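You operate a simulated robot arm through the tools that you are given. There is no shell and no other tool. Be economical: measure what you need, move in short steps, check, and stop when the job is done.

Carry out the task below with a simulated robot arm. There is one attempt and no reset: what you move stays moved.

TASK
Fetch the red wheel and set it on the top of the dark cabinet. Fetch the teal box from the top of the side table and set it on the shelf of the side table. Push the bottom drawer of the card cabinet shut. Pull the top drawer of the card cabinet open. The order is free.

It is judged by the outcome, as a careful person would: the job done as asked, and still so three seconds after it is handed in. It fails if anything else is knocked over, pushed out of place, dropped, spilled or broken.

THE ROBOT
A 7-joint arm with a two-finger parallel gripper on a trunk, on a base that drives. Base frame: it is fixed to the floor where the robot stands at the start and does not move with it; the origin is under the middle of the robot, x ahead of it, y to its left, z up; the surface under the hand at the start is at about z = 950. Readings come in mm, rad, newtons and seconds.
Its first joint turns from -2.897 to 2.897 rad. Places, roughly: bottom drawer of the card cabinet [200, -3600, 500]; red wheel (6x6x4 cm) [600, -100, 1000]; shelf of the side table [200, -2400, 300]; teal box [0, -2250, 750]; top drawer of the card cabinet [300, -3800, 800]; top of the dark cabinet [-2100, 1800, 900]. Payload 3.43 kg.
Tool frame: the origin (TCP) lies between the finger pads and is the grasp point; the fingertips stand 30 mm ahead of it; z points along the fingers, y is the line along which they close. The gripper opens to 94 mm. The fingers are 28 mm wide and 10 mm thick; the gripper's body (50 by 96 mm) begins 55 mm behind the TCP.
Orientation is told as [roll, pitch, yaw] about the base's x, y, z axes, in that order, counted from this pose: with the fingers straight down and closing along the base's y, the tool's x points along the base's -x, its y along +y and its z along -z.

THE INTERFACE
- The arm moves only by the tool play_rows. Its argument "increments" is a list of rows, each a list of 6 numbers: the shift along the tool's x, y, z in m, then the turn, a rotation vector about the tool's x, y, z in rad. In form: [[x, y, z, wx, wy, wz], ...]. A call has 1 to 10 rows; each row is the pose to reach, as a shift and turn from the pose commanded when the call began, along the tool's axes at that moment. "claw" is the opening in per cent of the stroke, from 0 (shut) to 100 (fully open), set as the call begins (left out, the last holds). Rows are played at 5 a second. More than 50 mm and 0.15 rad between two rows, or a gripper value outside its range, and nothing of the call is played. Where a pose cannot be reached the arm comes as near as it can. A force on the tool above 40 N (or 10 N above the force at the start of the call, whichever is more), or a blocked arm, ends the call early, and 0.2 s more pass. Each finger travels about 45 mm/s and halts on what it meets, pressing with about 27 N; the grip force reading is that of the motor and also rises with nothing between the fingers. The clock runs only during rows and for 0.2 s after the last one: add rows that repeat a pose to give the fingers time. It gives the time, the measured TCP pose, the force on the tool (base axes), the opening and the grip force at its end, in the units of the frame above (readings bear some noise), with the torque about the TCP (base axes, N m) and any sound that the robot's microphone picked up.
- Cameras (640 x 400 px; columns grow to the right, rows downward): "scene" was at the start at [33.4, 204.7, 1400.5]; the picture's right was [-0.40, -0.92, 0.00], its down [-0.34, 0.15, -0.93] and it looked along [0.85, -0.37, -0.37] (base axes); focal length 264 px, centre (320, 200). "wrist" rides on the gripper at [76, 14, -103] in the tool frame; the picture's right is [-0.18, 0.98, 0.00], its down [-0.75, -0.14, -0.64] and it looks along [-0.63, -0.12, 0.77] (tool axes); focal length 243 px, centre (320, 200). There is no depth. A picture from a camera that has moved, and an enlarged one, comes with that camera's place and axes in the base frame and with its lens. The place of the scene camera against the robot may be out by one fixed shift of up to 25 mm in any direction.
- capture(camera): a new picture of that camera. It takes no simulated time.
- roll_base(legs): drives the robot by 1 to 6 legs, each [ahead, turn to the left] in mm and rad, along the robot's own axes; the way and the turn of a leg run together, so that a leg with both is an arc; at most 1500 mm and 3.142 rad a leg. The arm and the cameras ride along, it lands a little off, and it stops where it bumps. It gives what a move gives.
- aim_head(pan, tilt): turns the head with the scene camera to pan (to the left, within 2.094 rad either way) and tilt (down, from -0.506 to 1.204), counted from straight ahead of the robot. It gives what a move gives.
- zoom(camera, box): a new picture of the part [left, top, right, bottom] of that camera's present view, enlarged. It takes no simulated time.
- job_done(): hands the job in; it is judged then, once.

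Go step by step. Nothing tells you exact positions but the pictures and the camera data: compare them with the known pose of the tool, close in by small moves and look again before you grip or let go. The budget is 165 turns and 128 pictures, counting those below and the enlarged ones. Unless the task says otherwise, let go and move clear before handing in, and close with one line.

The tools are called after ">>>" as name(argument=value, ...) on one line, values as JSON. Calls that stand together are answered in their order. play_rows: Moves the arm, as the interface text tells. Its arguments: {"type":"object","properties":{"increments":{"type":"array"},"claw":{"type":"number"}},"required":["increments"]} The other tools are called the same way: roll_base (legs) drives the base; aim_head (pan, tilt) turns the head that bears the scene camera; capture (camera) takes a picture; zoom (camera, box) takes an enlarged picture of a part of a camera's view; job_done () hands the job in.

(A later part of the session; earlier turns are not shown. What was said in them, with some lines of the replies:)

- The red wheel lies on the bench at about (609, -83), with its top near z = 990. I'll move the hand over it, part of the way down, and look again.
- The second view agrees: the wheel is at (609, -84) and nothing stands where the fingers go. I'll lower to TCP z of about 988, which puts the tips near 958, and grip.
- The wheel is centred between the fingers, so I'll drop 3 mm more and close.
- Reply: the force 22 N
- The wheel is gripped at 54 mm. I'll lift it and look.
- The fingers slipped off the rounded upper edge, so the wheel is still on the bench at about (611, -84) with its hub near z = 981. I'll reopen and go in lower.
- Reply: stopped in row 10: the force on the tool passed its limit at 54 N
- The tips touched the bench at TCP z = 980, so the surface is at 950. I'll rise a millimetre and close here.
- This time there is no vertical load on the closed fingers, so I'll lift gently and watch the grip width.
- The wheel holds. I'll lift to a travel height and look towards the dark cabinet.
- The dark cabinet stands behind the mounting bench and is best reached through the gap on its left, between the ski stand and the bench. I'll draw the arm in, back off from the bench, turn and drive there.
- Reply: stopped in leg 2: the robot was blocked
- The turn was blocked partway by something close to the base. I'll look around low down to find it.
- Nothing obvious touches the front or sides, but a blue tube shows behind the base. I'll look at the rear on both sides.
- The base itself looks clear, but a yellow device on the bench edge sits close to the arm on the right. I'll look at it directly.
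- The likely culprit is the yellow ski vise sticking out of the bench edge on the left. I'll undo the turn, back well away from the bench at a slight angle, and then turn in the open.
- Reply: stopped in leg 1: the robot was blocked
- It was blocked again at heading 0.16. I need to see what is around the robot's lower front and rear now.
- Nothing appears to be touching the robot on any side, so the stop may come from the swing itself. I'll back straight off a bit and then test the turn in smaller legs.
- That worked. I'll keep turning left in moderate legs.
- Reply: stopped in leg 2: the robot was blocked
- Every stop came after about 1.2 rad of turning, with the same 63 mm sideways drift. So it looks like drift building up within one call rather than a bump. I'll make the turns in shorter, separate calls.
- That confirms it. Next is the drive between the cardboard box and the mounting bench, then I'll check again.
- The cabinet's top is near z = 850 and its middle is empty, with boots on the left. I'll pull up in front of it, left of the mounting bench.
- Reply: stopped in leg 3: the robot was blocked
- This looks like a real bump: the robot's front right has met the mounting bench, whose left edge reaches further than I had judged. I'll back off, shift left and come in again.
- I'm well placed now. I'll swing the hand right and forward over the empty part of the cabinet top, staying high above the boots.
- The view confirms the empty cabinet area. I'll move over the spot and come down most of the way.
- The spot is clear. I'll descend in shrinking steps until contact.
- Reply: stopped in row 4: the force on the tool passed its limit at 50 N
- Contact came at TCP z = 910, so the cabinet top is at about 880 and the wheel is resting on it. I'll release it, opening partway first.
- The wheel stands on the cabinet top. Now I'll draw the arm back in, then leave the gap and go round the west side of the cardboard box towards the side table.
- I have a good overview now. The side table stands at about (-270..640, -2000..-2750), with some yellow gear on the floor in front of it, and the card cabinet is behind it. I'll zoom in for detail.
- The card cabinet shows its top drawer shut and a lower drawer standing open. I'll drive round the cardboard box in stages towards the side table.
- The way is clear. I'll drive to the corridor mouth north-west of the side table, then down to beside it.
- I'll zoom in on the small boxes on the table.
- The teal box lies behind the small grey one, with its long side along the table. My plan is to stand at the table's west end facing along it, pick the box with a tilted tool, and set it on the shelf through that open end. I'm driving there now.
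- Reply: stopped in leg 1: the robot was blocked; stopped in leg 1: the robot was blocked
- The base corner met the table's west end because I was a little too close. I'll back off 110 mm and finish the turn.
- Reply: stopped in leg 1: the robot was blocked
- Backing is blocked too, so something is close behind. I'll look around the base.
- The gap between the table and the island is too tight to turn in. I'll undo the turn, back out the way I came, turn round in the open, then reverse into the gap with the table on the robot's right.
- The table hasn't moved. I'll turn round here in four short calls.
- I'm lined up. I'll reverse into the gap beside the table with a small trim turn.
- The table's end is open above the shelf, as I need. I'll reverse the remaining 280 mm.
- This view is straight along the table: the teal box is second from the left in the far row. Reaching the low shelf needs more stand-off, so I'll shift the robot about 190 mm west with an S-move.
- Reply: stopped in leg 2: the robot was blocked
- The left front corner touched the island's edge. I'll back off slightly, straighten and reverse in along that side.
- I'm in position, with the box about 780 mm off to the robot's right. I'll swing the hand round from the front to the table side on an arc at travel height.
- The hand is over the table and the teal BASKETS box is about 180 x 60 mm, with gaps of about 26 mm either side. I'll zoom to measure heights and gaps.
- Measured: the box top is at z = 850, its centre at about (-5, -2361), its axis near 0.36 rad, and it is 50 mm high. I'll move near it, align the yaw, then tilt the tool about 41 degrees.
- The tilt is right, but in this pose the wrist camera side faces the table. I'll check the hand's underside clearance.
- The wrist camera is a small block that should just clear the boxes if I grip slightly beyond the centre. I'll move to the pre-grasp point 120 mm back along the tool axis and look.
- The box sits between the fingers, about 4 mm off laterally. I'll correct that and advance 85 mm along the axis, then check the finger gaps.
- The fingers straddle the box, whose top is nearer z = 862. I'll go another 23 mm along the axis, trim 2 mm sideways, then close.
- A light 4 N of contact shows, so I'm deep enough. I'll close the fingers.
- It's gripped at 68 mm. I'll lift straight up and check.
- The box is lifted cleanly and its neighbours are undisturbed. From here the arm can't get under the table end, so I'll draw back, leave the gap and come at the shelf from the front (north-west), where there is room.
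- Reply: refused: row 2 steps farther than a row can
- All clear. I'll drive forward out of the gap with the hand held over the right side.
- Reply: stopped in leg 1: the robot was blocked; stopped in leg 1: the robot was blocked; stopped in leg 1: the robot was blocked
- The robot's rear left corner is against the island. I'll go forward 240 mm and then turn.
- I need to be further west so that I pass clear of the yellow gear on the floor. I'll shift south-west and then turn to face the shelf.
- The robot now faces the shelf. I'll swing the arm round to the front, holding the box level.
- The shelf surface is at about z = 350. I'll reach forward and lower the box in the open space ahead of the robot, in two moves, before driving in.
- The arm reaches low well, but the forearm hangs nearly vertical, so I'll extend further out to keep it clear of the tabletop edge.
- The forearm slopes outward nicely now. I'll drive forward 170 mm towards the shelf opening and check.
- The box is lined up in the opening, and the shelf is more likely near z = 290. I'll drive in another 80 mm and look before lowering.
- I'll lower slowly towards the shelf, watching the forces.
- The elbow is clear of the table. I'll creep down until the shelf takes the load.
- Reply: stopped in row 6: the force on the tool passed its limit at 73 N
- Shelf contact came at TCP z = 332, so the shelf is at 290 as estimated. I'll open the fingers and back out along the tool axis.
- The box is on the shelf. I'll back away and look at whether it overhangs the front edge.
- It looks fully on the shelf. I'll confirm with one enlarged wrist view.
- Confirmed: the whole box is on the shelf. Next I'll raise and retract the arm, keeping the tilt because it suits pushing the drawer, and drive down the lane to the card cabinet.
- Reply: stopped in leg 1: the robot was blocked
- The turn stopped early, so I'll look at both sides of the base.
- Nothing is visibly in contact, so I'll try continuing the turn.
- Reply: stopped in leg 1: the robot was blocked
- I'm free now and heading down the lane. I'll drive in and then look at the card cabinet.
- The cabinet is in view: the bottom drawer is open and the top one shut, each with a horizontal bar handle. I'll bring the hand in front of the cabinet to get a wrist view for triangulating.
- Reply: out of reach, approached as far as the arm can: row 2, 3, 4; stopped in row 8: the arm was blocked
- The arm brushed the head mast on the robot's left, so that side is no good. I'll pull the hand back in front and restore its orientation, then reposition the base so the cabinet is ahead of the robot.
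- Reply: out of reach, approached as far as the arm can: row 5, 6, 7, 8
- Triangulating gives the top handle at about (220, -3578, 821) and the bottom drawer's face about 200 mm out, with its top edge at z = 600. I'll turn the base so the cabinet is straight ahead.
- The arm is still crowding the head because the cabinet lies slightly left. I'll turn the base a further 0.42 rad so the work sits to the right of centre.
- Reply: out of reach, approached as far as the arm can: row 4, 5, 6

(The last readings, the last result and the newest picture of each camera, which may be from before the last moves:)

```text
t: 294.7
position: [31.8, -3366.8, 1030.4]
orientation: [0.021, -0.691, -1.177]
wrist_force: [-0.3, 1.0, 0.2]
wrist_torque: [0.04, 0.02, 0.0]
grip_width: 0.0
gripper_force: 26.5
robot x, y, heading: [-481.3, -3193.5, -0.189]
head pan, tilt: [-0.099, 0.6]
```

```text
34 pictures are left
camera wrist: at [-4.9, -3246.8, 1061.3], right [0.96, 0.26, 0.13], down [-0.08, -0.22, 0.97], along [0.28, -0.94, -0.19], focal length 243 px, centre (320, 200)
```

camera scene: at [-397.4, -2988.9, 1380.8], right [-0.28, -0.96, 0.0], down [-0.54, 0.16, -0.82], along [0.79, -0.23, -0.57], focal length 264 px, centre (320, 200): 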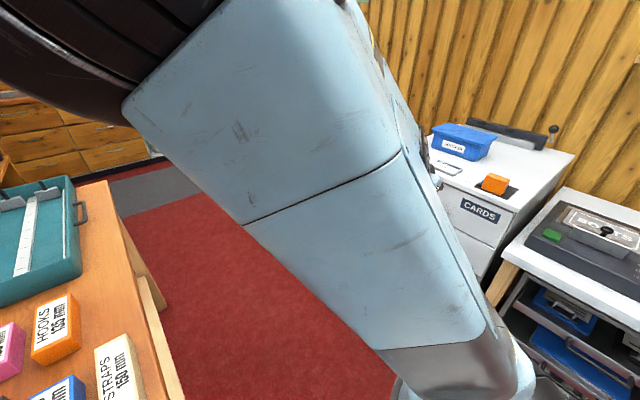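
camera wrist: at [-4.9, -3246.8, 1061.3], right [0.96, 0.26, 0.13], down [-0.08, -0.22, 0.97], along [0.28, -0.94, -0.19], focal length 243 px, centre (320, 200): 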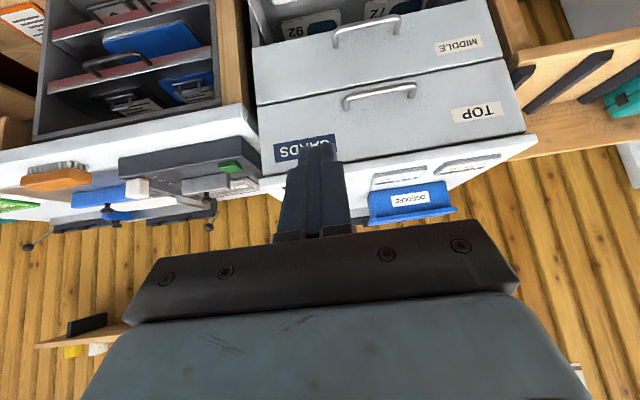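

The wrist view confirms the handle position. I'll lower the closed fingers in front of the open drawer's face, to the left of its handle.

>>> play_rows(increments=[[0.0293, 0, 0.0355, 0, 0, 0], [0.0586, 0, 0.0709, 0, 0, 0], [0.0879, 0, 0.1064, 0, 0, 0], [0.1172, 0, 0.1419, 0, 0, 0], [0.1465, 0, 0.1773, 0, 0, 0], [0.1758, 0, 0.2128, 0, 0, 0], [0.2051, 0, 0.2483, 0, 0, 0], [0.2344, 0, 0.2837, 0, 0, 0], [0.2637, 0, 0.3192, 0, 0, 0], [0.293, 0, 0.3547, 0, 0, 0]])

>>> capture(camera="wrist")

>>> capture(camera="scene")

```text
t: 296.9
position: [38.3, -3363.2, 570.0]
orientation: [0.023, -0.69, -1.178]
wrist_force: [-0.1, 0.6, 0.6]
wrist_torque: [-0.01, -0.01, -0.04]
grip_width: 0.0
gripper_force: 27.3
out of reach, approached as far as the arm can: row 1, 2, 3, 4, 5, 6, 7
robot x, y, heading: [-477.8, -3193.7, -0.196]
head pan, tilt: [-0.099, 0.6]
```

```text
33 pictures are left
camera wrist: at [2.9, -3242.7, 599.9], right [0.96, 0.26, 0.13], down [-0.08, -0.22, 0.97], along [0.28, -0.94, -0.19], focal length 243 px, centre (320, 200)
```

wrist: 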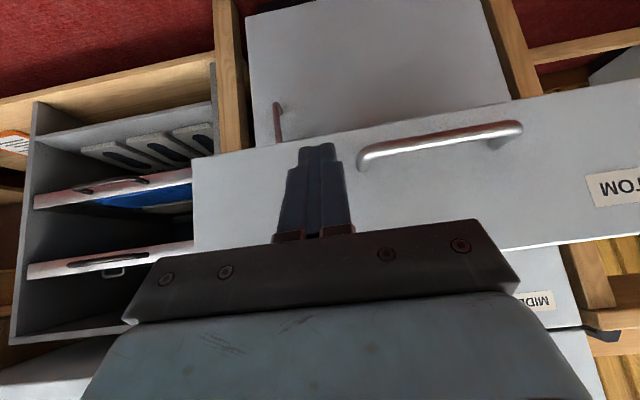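

```text
32 pictures are left
camera scene: at [-397.3, -2989.0, 1380.8], right [-0.29, -0.96, 0.0], down [-0.54, 0.16, -0.82], along [0.79, -0.24, -0.57], focal length 264 px, centre (320, 200)
```

scene: 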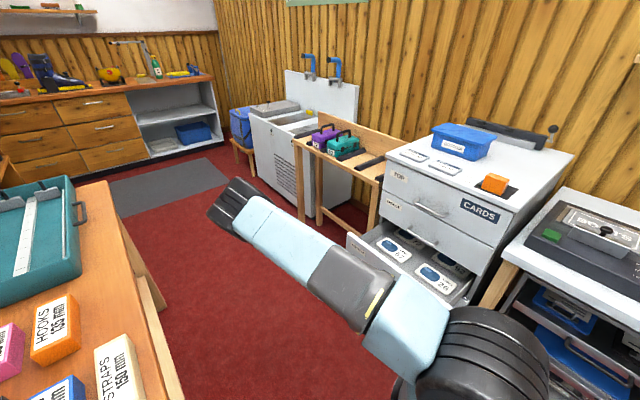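

The closed fingertips are in front of the BOTTOM drawer's panel, clear of the handle. I'll push straight in towards the cabinet.

>>> play_rows(increments=[[-0.0193, 0, 0.0159, 0, 0, 0], [-0.0386, 0, 0.0319, 0, 0, 0], [-0.054, 0, 0.0446, 0, 0, 0], [-0.0694, 0, 0.0573, 0, 0, 0], [-0.0848, 0, 0.0701, 0, 0, 0], [-0.1002, 0, 0.0828, 0, 0, 0], [-0.1157, 0, 0.0956, 0, 0, 0], [-0.1311, 0, 0.1083, 0, 0, 0], [-0.1465, 0, 0.121, 0, 0, 0], [-0.1619, 0, 0.1338, 0, 0, 0]])

>>> capture(camera="scene")

```text
t: 299.1
position: [121.6, -3556.9, 571.2]
orientation: [0.02, -0.69, -1.178]
wrist_force: [0.2, -0.7, 0.8]
wrist_torque: [-0.01, -0.01, 0.01]
grip_width: 0.0
gripper_force: 26.9
robot x, y, heading: [-479.3, -3190.5, -0.188]
head pan, tilt: [-0.099, 0.6]
```

```text
31 pictures are left
camera scene: at [-397.1, -2989.0, 1380.8], right [-0.29, -0.96, 0.0], down [-0.54, 0.16, -0.82], along [0.79, -0.24, -0.57], focal length 264 px, centre (320, 200)
```

scene: 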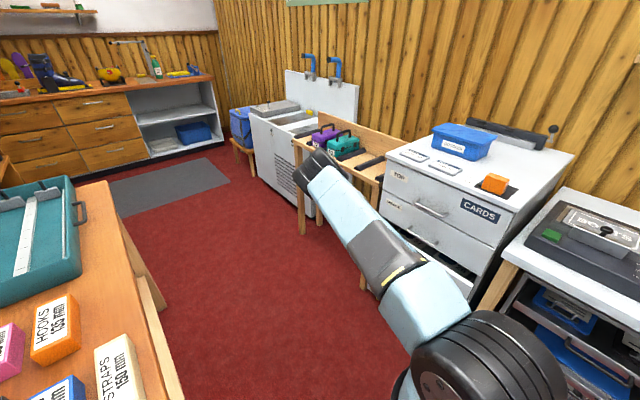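

The drawer is sliding in easily. I'll push on in finer steps until it stops.

>>> play_rows(increments=[[-0.0116, 0, 0.0096, 0, 0, 0], [-0.0193, 0, 0.0159, 0, 0, 0], [-0.027, 0, 0.0223, 0, 0, 0], [-0.0332, 0, 0.0274, 0, 0, 0], [-0.0393, 0, 0.0325, 0, 0, 0], [-0.0455, 0, 0.0376, 0, 0, 0], [-0.0517, 0, 0.0427, 0, 0, 0], [-0.0578, 0, 0.0478, 0, 0, 0], [-0.064, 0, 0.0529, 0, 0, 0], [-0.0702, 0, 0.058, 0, 0, 0]])

>>> capture(camera="wrist")

>>> capture(camera="scene")

```text
t: 300.8
position: [148.8, -3616.2, 569.5]
orientation: [0.017, -0.684, -1.174]
wrist_force: [-1.9, 7.1, 2.3]
wrist_torque: [0.03, 0.06, 0.0]
grip_width: 0.0
gripper_force: 26.5
robot x, y, heading: [-480.4, -3192.1, -0.187]
head pan, tilt: [-0.099, 0.6]
stopped in row 8: the force on the tool passed its limit at 55 N (the readings are from after the stop); the commanded pose is now the measured one
```

```text
30 pictures are left
camera wrist: at [111.6, -3496.9, 600.0], right [0.96, 0.26, 0.13], down [-0.07, -0.22, 0.97], along [0.28, -0.94, -0.2], focal length 243 px, centre (320, 200)
```

wrist: 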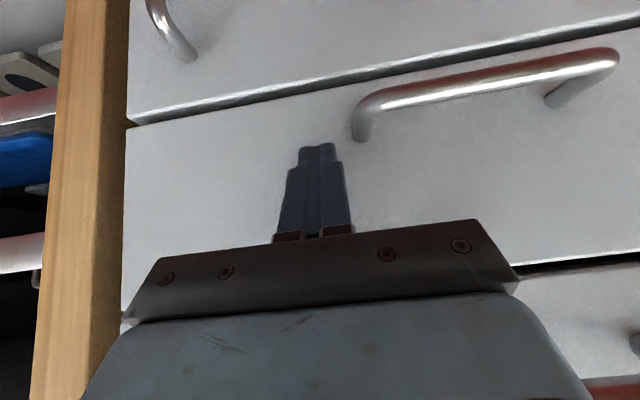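

```text
29 pictures are left
camera scene: at [-397.3, -2988.9, 1380.8], right [-0.29, -0.96, 0.0], down [-0.54, 0.16, -0.82], along [0.79, -0.24, -0.57], focal length 264 px, centre (320, 200)
```

scene: 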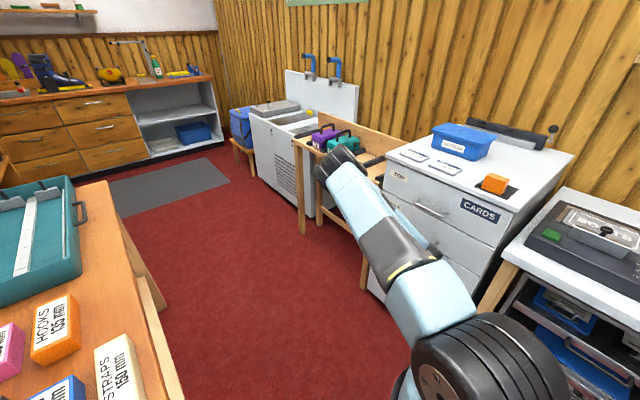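

The drawer met its stop. One more small push will confirm it's fully home, then I'll back off.

>>> play_rows(increments=[[-0.0046, 0, 0.0038, 0, 0, 0], [-0.0093, 0, 0.0076, 0, 0, 0], [-0.0139, 0, 0.0115, 0, 0, 0], [-0.0185, 0, 0.0153, 0, 0, 0]])

>>> play_rows(increments=[[0.0308, 0, -0.0255, 0, 0, 0], [0.0617, 0, -0.051, 0, 0, 0], [0.0925, 0, -0.0764, 0, 0, 0], [0.1234, 0, -0.1019, 0, 0, 0], [0.1542, 0, -0.1274, 0, 0, 0]])

>>> capture(camera="wrist")

```text
t: 301.2
position: [148.6, -3617.2, 567.8]
orientation: [0.014, -0.682, -1.171]
wrist_force: [-3.3, 6.5, 2.1]
wrist_torque: [0.01, 0.07, -0.02]
grip_width: 0.0
gripper_force: 26.9
robot x, y, heading: [-479.2, -3189.1, -0.195]
head pan, tilt: [-0.099, 0.6]
stopped in row 1: the force on the tool passed its limit at 55 N (the readings are from after the stop); the commanded pose is now the measured one
```

```text
t: 302.4
position: [69.7, -3434.6, 571.0]
orientation: [0.016, -0.68, -1.172]
wrist_force: [-0.1, 0.2, 0.6]
wrist_torque: [0.0, 0.03, 0.02]
grip_width: 0.0
gripper_force: 26.4
robot x, y, heading: [-480.5, -3193.2, -0.192]
head pan, tilt: [-0.099, 0.6]
```

```text
28 pictures are left
camera wrist: at [32.8, -3314.0, 602.8], right [0.96, 0.26, 0.13], down [-0.07, -0.23, 0.97], along [0.28, -0.94, -0.2], focal length 243 px, centre (320, 200)
```

wrist: 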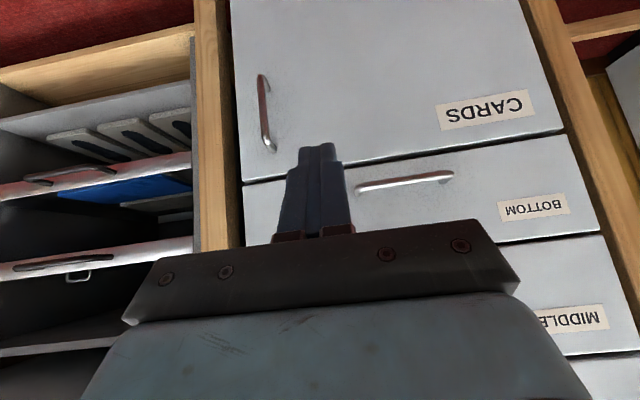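

The bottom drawer is flush and shut. For the top drawer I'll raise the hand level with its handle and bring the tool horizontal.

>>> play_rows(increments=[[-0.0277, 0.0142, -0.0313, 0, -0.12, 0], [-0.0553, 0.0285, -0.0625, 0, -0.25, 0], [-0.083, 0.0427, -0.0938, 0, -0.38, 0], [-0.1107, 0.0569, -0.1251, 0, -0.51, 0], [-0.1383, 0.0712, -0.1563, 0, -0.64, 0], [-0.166, 0.0854, -0.1876, 0, -0.77, 0], [-0.166, 0.0854, -0.1876, 0, -0.89, 0], [-0.166, 0.0854, -0.1876, 0, -0.89, 0]])

>>> capture(camera="wrist")

```text
t: 304.2
position: [149.8, -3410.1, 821.7]
orientation: [1.65, -1.558, -2.809]
wrist_force: [-0.1, -0.2, 0.0]
wrist_torque: [0.0, 0.0, 0.02]
grip_width: 0.0
gripper_force: 27.1
robot x, y, heading: [-481.3, -3194.1, -0.189]
head pan, tilt: [-0.099, 0.6]
```

```text
27 pictures are left
camera wrist: at [122.2, -3309.9, 745.5], right [0.9, 0.39, 0.2], down [-0.39, 0.53, 0.75], along [0.19, -0.75, 0.63], focal length 243 px, centre (320, 200)
```

wrist: 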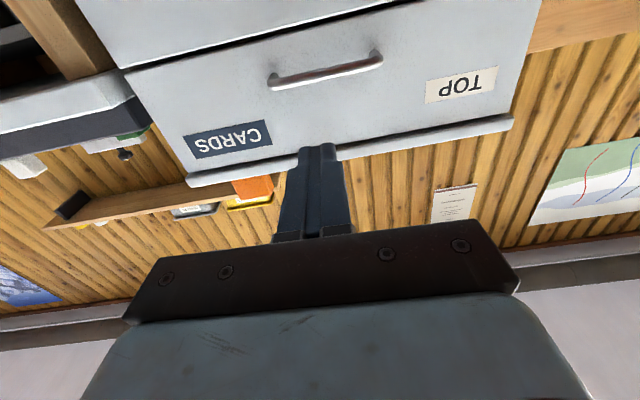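

The tool is horizontal, and the refined handle position is (232, -3582, 807). I'll roll the hand 90 degrees so the fingers close vertically round the bar.

>>> play_rows(increments=[[0, 0, 0, 0, 0, 0.148], [0, 0, 0, 0, 0, 0.296], [0, 0, 0, 0, 0, 0.444], [0, 0, 0, 0, 0, 0.592], [0, 0, 0, 0, 0, 0.74], [0, 0, 0, 0, 0, 0.888], [0, 0, 0, 0, 0, 1.036], [0, 0, 0, 0, 0, 1.184], [0, 0, 0, 0, 0, 1.332], [0, 0, 0, 0, 0, 1.48]], claw=64)

>>> capture(camera="wrist")

```text
t: 306.4
position: [150.0, -3410.8, 822.6]
orientation: [1.571, -0.077, -2.733]
wrist_force: [0.2, 0.0, -0.4]
wrist_torque: [0.02, -0.04, 0.02]
grip_width: 60.5
gripper_force: 0.0
robot x, y, heading: [-482.7, -3193.0, -0.194]
head pan, tilt: [-0.099, 0.6]
```

```text
26 pictures are left
camera wrist: at [178.6, -3285.8, 829.5], right [-0.1, -0.04, 0.99], down [-0.95, 0.29, -0.08], along [-0.28, -0.96, -0.07], focal length 243 px, centre (320, 200)
```

wrist: 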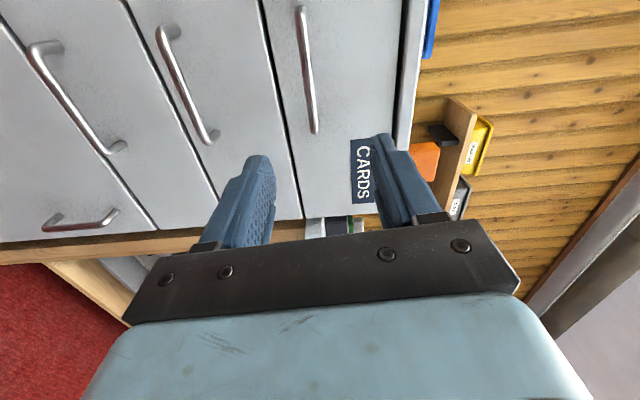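

The hand is rolled, with image right now pointing up. I'll align and approach most of the way to the bar.

>>> play_rows(increments=[[0.003, -0.004, 0.035, 0, 0, 0.03], [0.006, -0.008, 0.07, 0, 0, 0.06], [0.009, -0.012, 0.105, 0, 0, 0.085], [0.0124, -0.0146, 0.13, 0, 0, 0.085], [0.0124, -0.0146, 0.13, 0, 0, 0.085]])

>>> capture(camera="wrist")

>>> capture(camera="scene")

```text
t: 307.6
position: [211.3, -3526.2, 806.0]
orientation: [1.57, 0.007, -2.731]
wrist_force: [0.5, -0.2, 0.0]
wrist_torque: [-0.03, 0.01, -0.02]
grip_width: 60.1
gripper_force: 0.1
robot x, y, heading: [-477.1, -3195.0, -0.195]
head pan, tilt: [-0.099, 0.6]
```

```text
25 pictures are left
camera wrist: at [239.7, -3400.8, 819.8], right [-0.17, -0.08, 0.98], down [-0.95, 0.29, -0.15], along [-0.27, -0.95, -0.12], focal length 243 px, centre (320, 200)
```

wrist: 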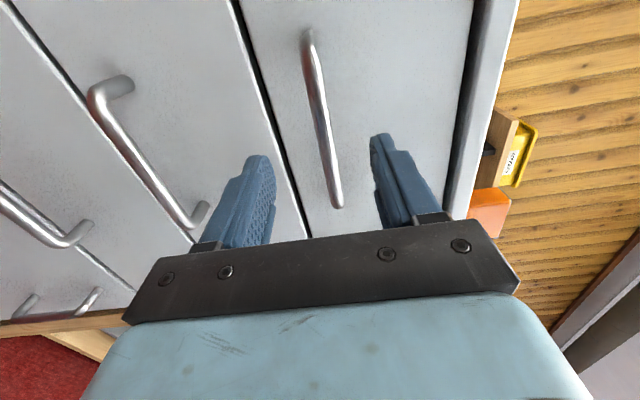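

```text
24 pictures are left
camera scene: at [-397.3, -2989.0, 1380.8], right [-0.28, -0.96, 0.0], down [-0.54, 0.16, -0.82], along [0.79, -0.24, -0.57], focal length 264 px, centre (320, 200)
```

scene: 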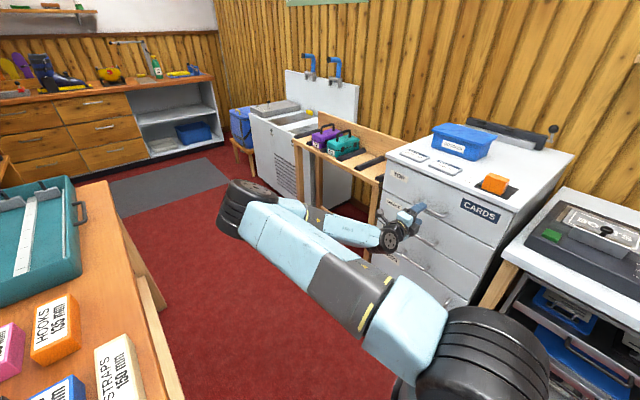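

The bar is centred between the fingers. I'll advance the last 52 mm in small steps.

>>> play_rows(increments=[[0.003, 0.002, 0.02, 0, 0, 0], [0.003, 0.002, 0.035, 0, 0, 0], [0.003, 0.002, 0.045, 0, 0, 0], [0.003, 0.002, 0.052, 0, 0, 0]])

>>> capture(camera="wrist")

```text
t: 308.6
position: [235.4, -3572.1, 808.4]
orientation: [1.57, 0.007, -2.734]
wrist_force: [0.0, -0.1, -0.2]
wrist_torque: [0.0, -0.05, -0.01]
grip_width: 60.4
gripper_force: 0.0
robot x, y, heading: [-477.0, -3192.8, -0.192]
head pan, tilt: [-0.099, 0.6]
```

```text
23 pictures are left
camera wrist: at [263.4, -3447.6, 822.4], right [-0.17, -0.08, 0.98], down [-0.95, 0.29, -0.15], along [-0.27, -0.95, -0.12], focal length 243 px, centre (320, 200)
```

wrist: 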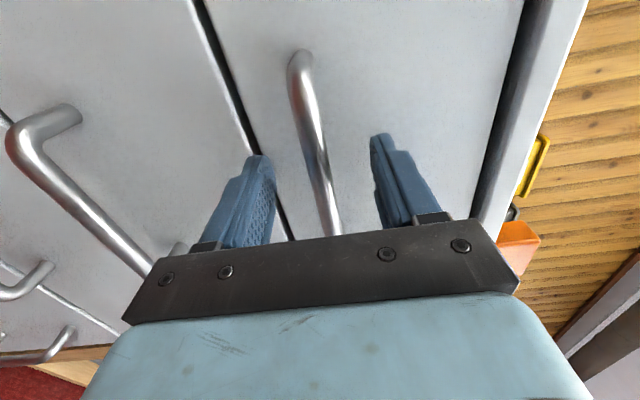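

The bar runs between the fingers, so I'll close on it.

>>> play_rows(increments=[[0, 0, 0.004, 0, 0, 0], [0, 0, 0.004, 0, 0, 0], [0, 0, 0.004, 0, 0, 0], [0, 0, 0.004, 0, 0, 0], [0, 0, 0.004, 0, 0, 0], [0, 0, 0.004, 0, 0, 0]], claw=0)

```text
t: 310.0
position: [237.3, -3575.2, 810.8]
orientation: [1.573, 0.006, -2.731]
wrist_force: [6.7, -1.9, 23.7]
wrist_torque: [-0.18, 0.56, -0.19]
grip_width: 16.1
gripper_force: 44.9
robot x, y, heading: [-474.7, -3193.4, -0.193]
head pan, tilt: [-0.099, 0.6]
```

I have the handle, with a little upward load. I'll ease up 3 mm and begin pulling straight out.

>>> play_rows(increments=[[0, 0.003, 0, 0, 0, 0], [0, 0.003, -0.01, 0, 0, 0], [0, 0.003, -0.025, 0, 0, 0], [0, 0.003, -0.04, 0, 0, 0], [0, 0.003, -0.06, 0, 0, 0], [0, 0.003, -0.08, 0, 0, 0], [0, 0.003, -0.1, 0, 0, 0]])

>>> capture(camera="wrist")

>>> capture(camera="scene")

```text
t: 311.6
position: [197.1, -3482.8, 811.5]
orientation: [1.568, 0.005, -2.729]
wrist_force: [15.1, 9.4, -17.3]
wrist_torque: [-0.14, 0.29, 0.71]
grip_width: 16.3
gripper_force: 45.0
robot x, y, heading: [-480.3, -3192.3, -0.192]
head pan, tilt: [-0.099, 0.6]
```

```text
22 pictures are left
camera wrist: at [226.7, -3358.5, 824.1], right [-0.17, -0.08, 0.98], down [-0.95, 0.29, -0.14], along [-0.27, -0.95, -0.12], focal length 243 px, centre (320, 200)
```

wrist: 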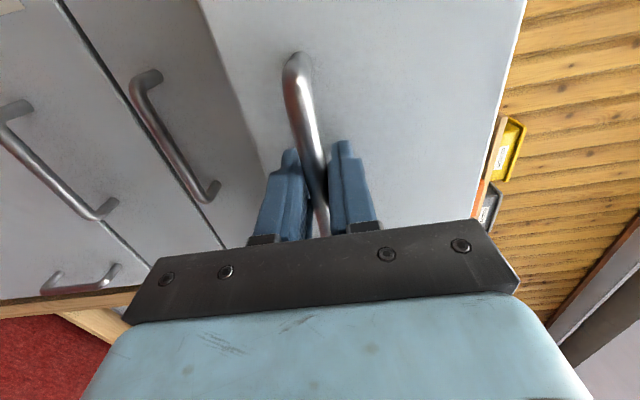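

```text
21 pictures are left
camera scene: at [-395.9, -2989.0, 1380.7], right [-0.29, -0.96, 0.0], down [-0.54, 0.16, -0.82], along [0.79, -0.24, -0.57], focal length 264 px, centre (320, 200)
```

scene: 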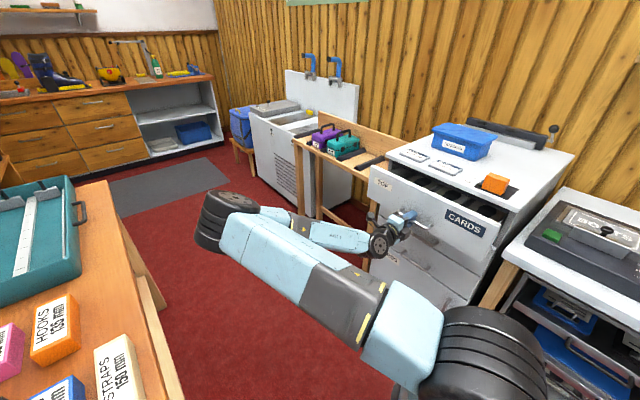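

The top drawer is sliding out and is about 95 mm open. I'll keep pulling to about 210 mm, with a small sideways trim to relieve the side load.

>>> play_rows(increments=[[0.003, -0.002, -0.015, 0, 0, 0], [0.004, -0.002, -0.035, 0, 0, 0], [0.005, -0.002, -0.055, 0, 0, 0], [0.006, -0.002, -0.075, 0, 0, 0], [0.007, -0.002, -0.095, 0, 0, 0], [0.008, -0.002, -0.115, 0, 0, 0], [0.008, -0.002, -0.115, 0, 0, 0]])

>>> capture(camera="scene")

```text
t: 312.9
position: [157.0, -3384.0, 810.8]
orientation: [1.572, 0.004, -2.738]
wrist_force: [-6.0, -3.9, -0.5]
wrist_torque: [-0.09, 0.25, 1.3]
grip_width: 16.4
gripper_force: 44.9
robot x, y, heading: [-478.0, -3193.5, -0.19]
head pan, tilt: [-0.099, 0.6]
stopped in row 6: the force on the tool passed its limit at 42 N (the readings are from after the stop); the commanded pose is now the measured one
```

```text
20 pictures are left
camera scene: at [-397.6, -2989.0, 1380.8], right [-0.29, -0.96, 0.0], down [-0.54, 0.16, -0.82], along [0.79, -0.24, -0.57], focal length 264 px, centre (320, 200)
```

scene: 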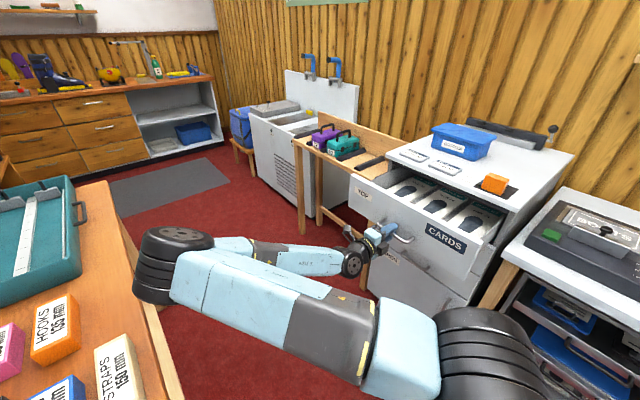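

The top drawer is about 205 mm open, at its stop. The elbow is now near the side table's back edge, so I'll release, slip off the bar with a minimal retreat while rising, and then look.

>>> play_rows(increments=[[0, 0, 0, 0, 0, 0], [0, 0, 0, 0, 0, 0], [0, 0, 0, 0, 0, 0], [0, 0, 0, 0, 0, 0], [0, 0, 0, 0, 0, 0]], claw=90)

>>> zoom(camera="scene", box=[40, 150, 440, 400])

```text
t: 314.1
position: [156.3, -3383.2, 810.6]
orientation: [1.571, 0.007, -2.739]
wrist_force: [-0.3, -0.2, -0.2]
wrist_torque: [-0.01, 0.01, 0.0]
grip_width: 84.7
gripper_force: 0.0
robot x, y, heading: [-480.3, -3195.5, -0.193]
head pan, tilt: [-0.099, 0.6]
```

```text
1.60 times, centred on (240, 275) of scene
camera zoom: at [-397.4, -2988.9, 1380.8], right [-0.29, -0.96, 0.0], down [-0.54, 0.16, -0.82], along [0.79, -0.24, -0.57], focal length 423 px, centre (448, 80)
```

zoom: 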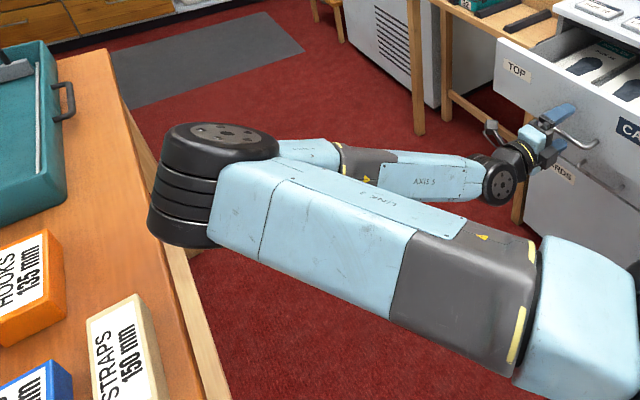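

The elbow is right beside the side table's back edge, so I won't retreat straight back. With the fingers open around the bar I'll swing the wrist round the handle first, which moves the elbow away from the table.

>>> play_rows(increments=[[0, 0, 0, 0, 0.12, 0], [0, 0, 0, 0, 0.24, 0], [0, 0, 0, 0, 0.36, 0], [0, 0, 0, 0, 0.48, 0], [0, 0, 0, 0, 0.6, 0], [0, 0, 0, 0, 0.72, 0]])

>>> capture(camera="scene")

>>> capture(camera="wrist")

```text
t: 315.6
position: [158.2, -3382.7, 810.2]
orientation: [1.573, 0.002, -2.016]
wrist_force: [0.5, -1.0, -0.1]
wrist_torque: [-0.01, 0.0, 0.03]
grip_width: 84.5
gripper_force: 0.0
robot x, y, heading: [-480.4, -3192.0, -0.188]
head pan, tilt: [-0.099, 0.6]
```

```text
18 pictures are left
camera scene: at [-397.5, -2988.9, 1380.8], right [-0.29, -0.96, 0.0], down [-0.54, 0.16, -0.82], along [0.79, -0.24, -0.57], focal length 264 px, centre (320, 200)
```

scene: 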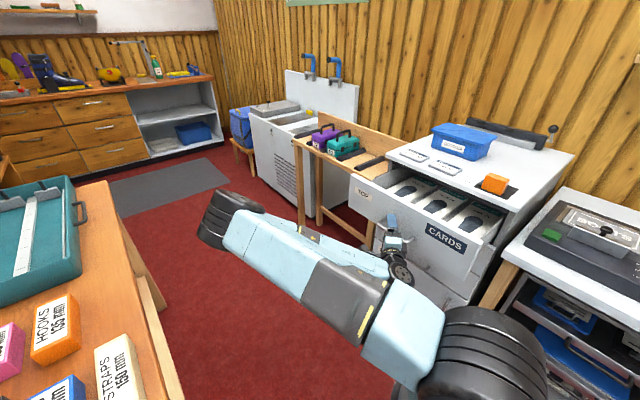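

```text
17 pictures are left
camera wrist: at [97.5, -3269.0, 823.5], right [-0.08, -0.17, 0.98], down [-0.9, -0.4, -0.15], along [0.42, -0.9, -0.12], focal length 243 px, centre (320, 200)
```

wrist: 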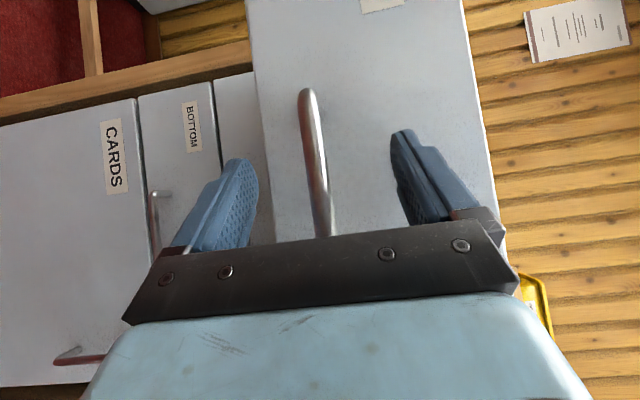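

The elbow has moved clear. Now I'll back the fingers off the bar and raise the hand.

>>> play_rows(increments=[[0, 0, -0.02, 0, 0, 0], [0, 0, -0.045, 0, 0, 0], [0, 0, -0.075, 0, 0, 0], [0, 0, -0.1, 0, 0, 0], [0, 0.04, -0.1, 0, 0, 0], [0, 0.08, -0.1, 0, 0, 0], [0, 0.12, -0.1, 0, 0, 0], [0, 0.16, -0.1, 0, 0, 0], [0, 0.2, -0.1, 0, 0, 0]])

>>> capture(camera="scene")

```text
t: 316.6
position: [128.2, -3351.1, 769.3]
orientation: [1.591, 0.001, -2.016]
wrist_force: [2.5, 1.4, 12.1]
wrist_torque: [-0.34, -0.17, -0.08]
grip_width: 91.8
gripper_force: 5.9
out of reach, approached as far as the arm can: row 1, 2, 3, 4, 5
robot x, y, heading: [-479.9, -3194.0, -0.191]
head pan, tilt: [-0.099, 0.6]
stopped in row 5: the force on the tool passed its limit at 55 N (the readings are from after the stop); the commanded pose is now the measured one
```

```text
16 pictures are left
camera scene: at [-397.7, -2988.8, 1380.8], right [-0.29, -0.96, 0.0], down [-0.54, 0.16, -0.82], along [0.79, -0.24, -0.57], focal length 264 px, centre (320, 200)
```

scene: 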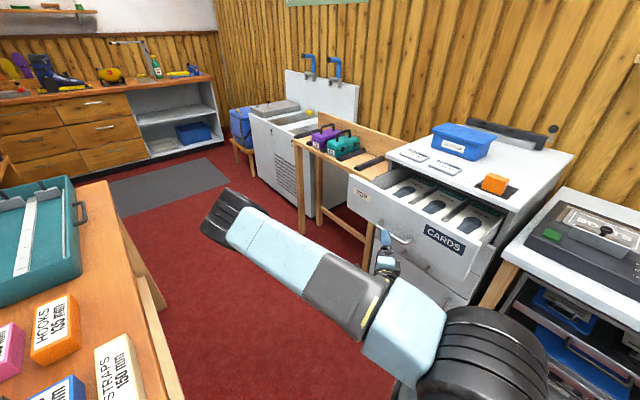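

The retreat direction ran out of reach and the hand sagged. I'll take a wrist view to see what it's touching.

>>> capture(camera="wrist")

>>> zoom(camera="scene", box=[340, 170, 500, 270])

```text
15 pictures are left
camera wrist: at [67.7, -3236.6, 780.9], right [-0.1, -0.16, 0.98], down [-0.9, -0.41, -0.15], along [0.42, -0.9, -0.1], focal length 243 px, centre (320, 200)
```

wrist: 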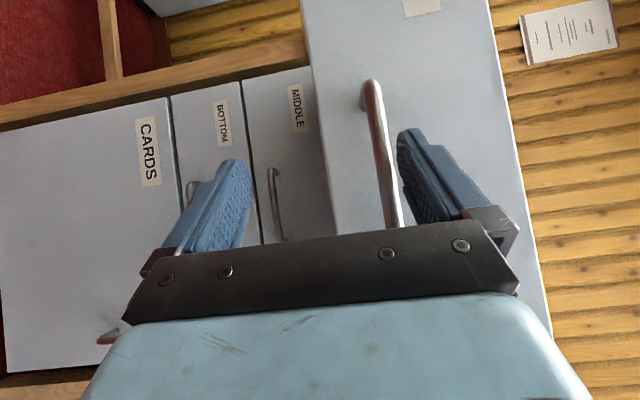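

```text
4.00 times, centred on (420, 220) of scene
camera zoom: at [-397.7, -2988.8, 1380.8], right [-0.29, -0.96, 0.0], down [-0.54, 0.16, -0.82], along [0.79, -0.24, -0.57], focal length 1058 px, centre (-80, 120)
```

zoom: 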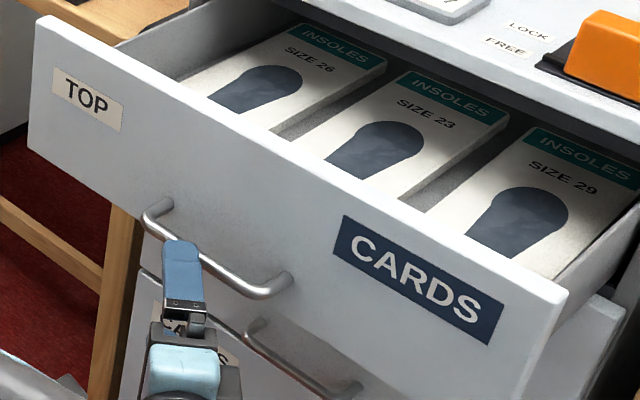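

The upper finger is resting on the bar. I'll lift to centre it again, then slip off by moving diagonally along and away from the bar, which keeps both wrist and elbow in safe range.

>>> play_rows(increments=[[0, 0.02, 0, 0, 0, 0], [0, 0.038, 0, 0, 0, 0], [0.018, 0.038, 0.003, 0, 0, 0], [0.036, 0.038, 0.006, 0, 0, 0], [0.054, 0.038, 0.008, 0, 0, 0], [0.071, 0.038, 0.011, 0, 0, 0]])

>>> capture(camera="wrist")

>>> capture(camera="scene")

```text
t: 318.0
position: [167.8, -3290.6, 806.5]
orientation: [1.589, 0.001, -2.016]
wrist_force: [0.4, 0.3, -0.1]
wrist_torque: [-0.01, 0.04, -0.01]
grip_width: 84.7
gripper_force: 0.1
out of reach, approached as far as the arm can: row 1, 2, 3, 4
robot x, y, heading: [-478.4, -3192.6, -0.194]
head pan, tilt: [-0.099, 0.6]
```

```text
13 pictures are left
camera wrist: at [107.3, -3176.8, 817.9], right [-0.1, -0.16, 0.98], down [-0.9, -0.41, -0.15], along [0.42, -0.9, -0.11], focal length 243 px, centre (320, 200)
```

wrist: 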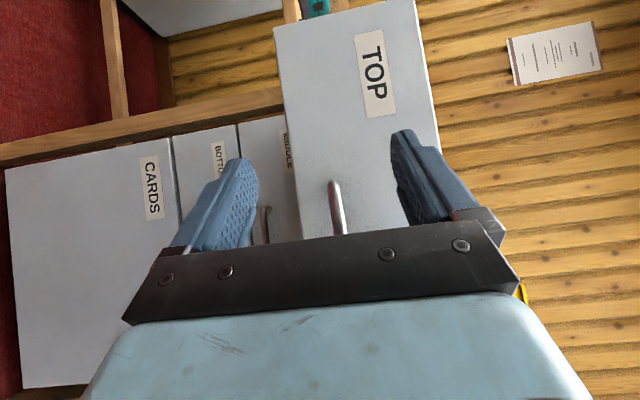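

```text
12 pictures are left
camera scene: at [-397.2, -2989.0, 1380.8], right [-0.29, -0.96, 0.0], down [-0.54, 0.16, -0.82], along [0.79, -0.24, -0.57], focal length 264 px, centre (320, 200)
```

scene: 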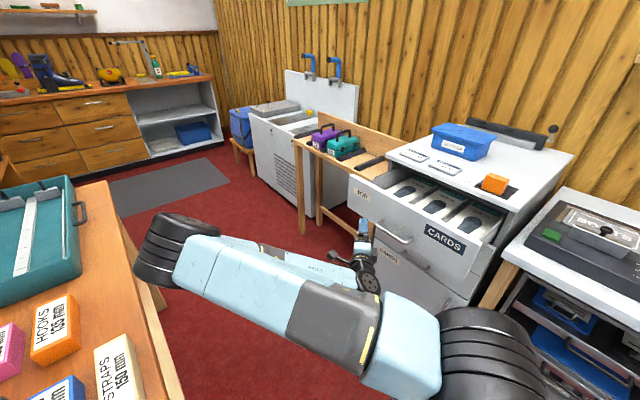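

All four outcomes are in place, the fingers are off the handle and clear of the drawer, and the table items haven't moved between pictures. I'm handing in.

>>> job_done()

```text
The job is handed in.
```

I finished all four tasks and handed the job in: the red wheel is on top of the dark cabinet, the teal box is on the side table's shelf, the card cabinet's bottom drawer is shut, and its top drawer is open about 205 mm.
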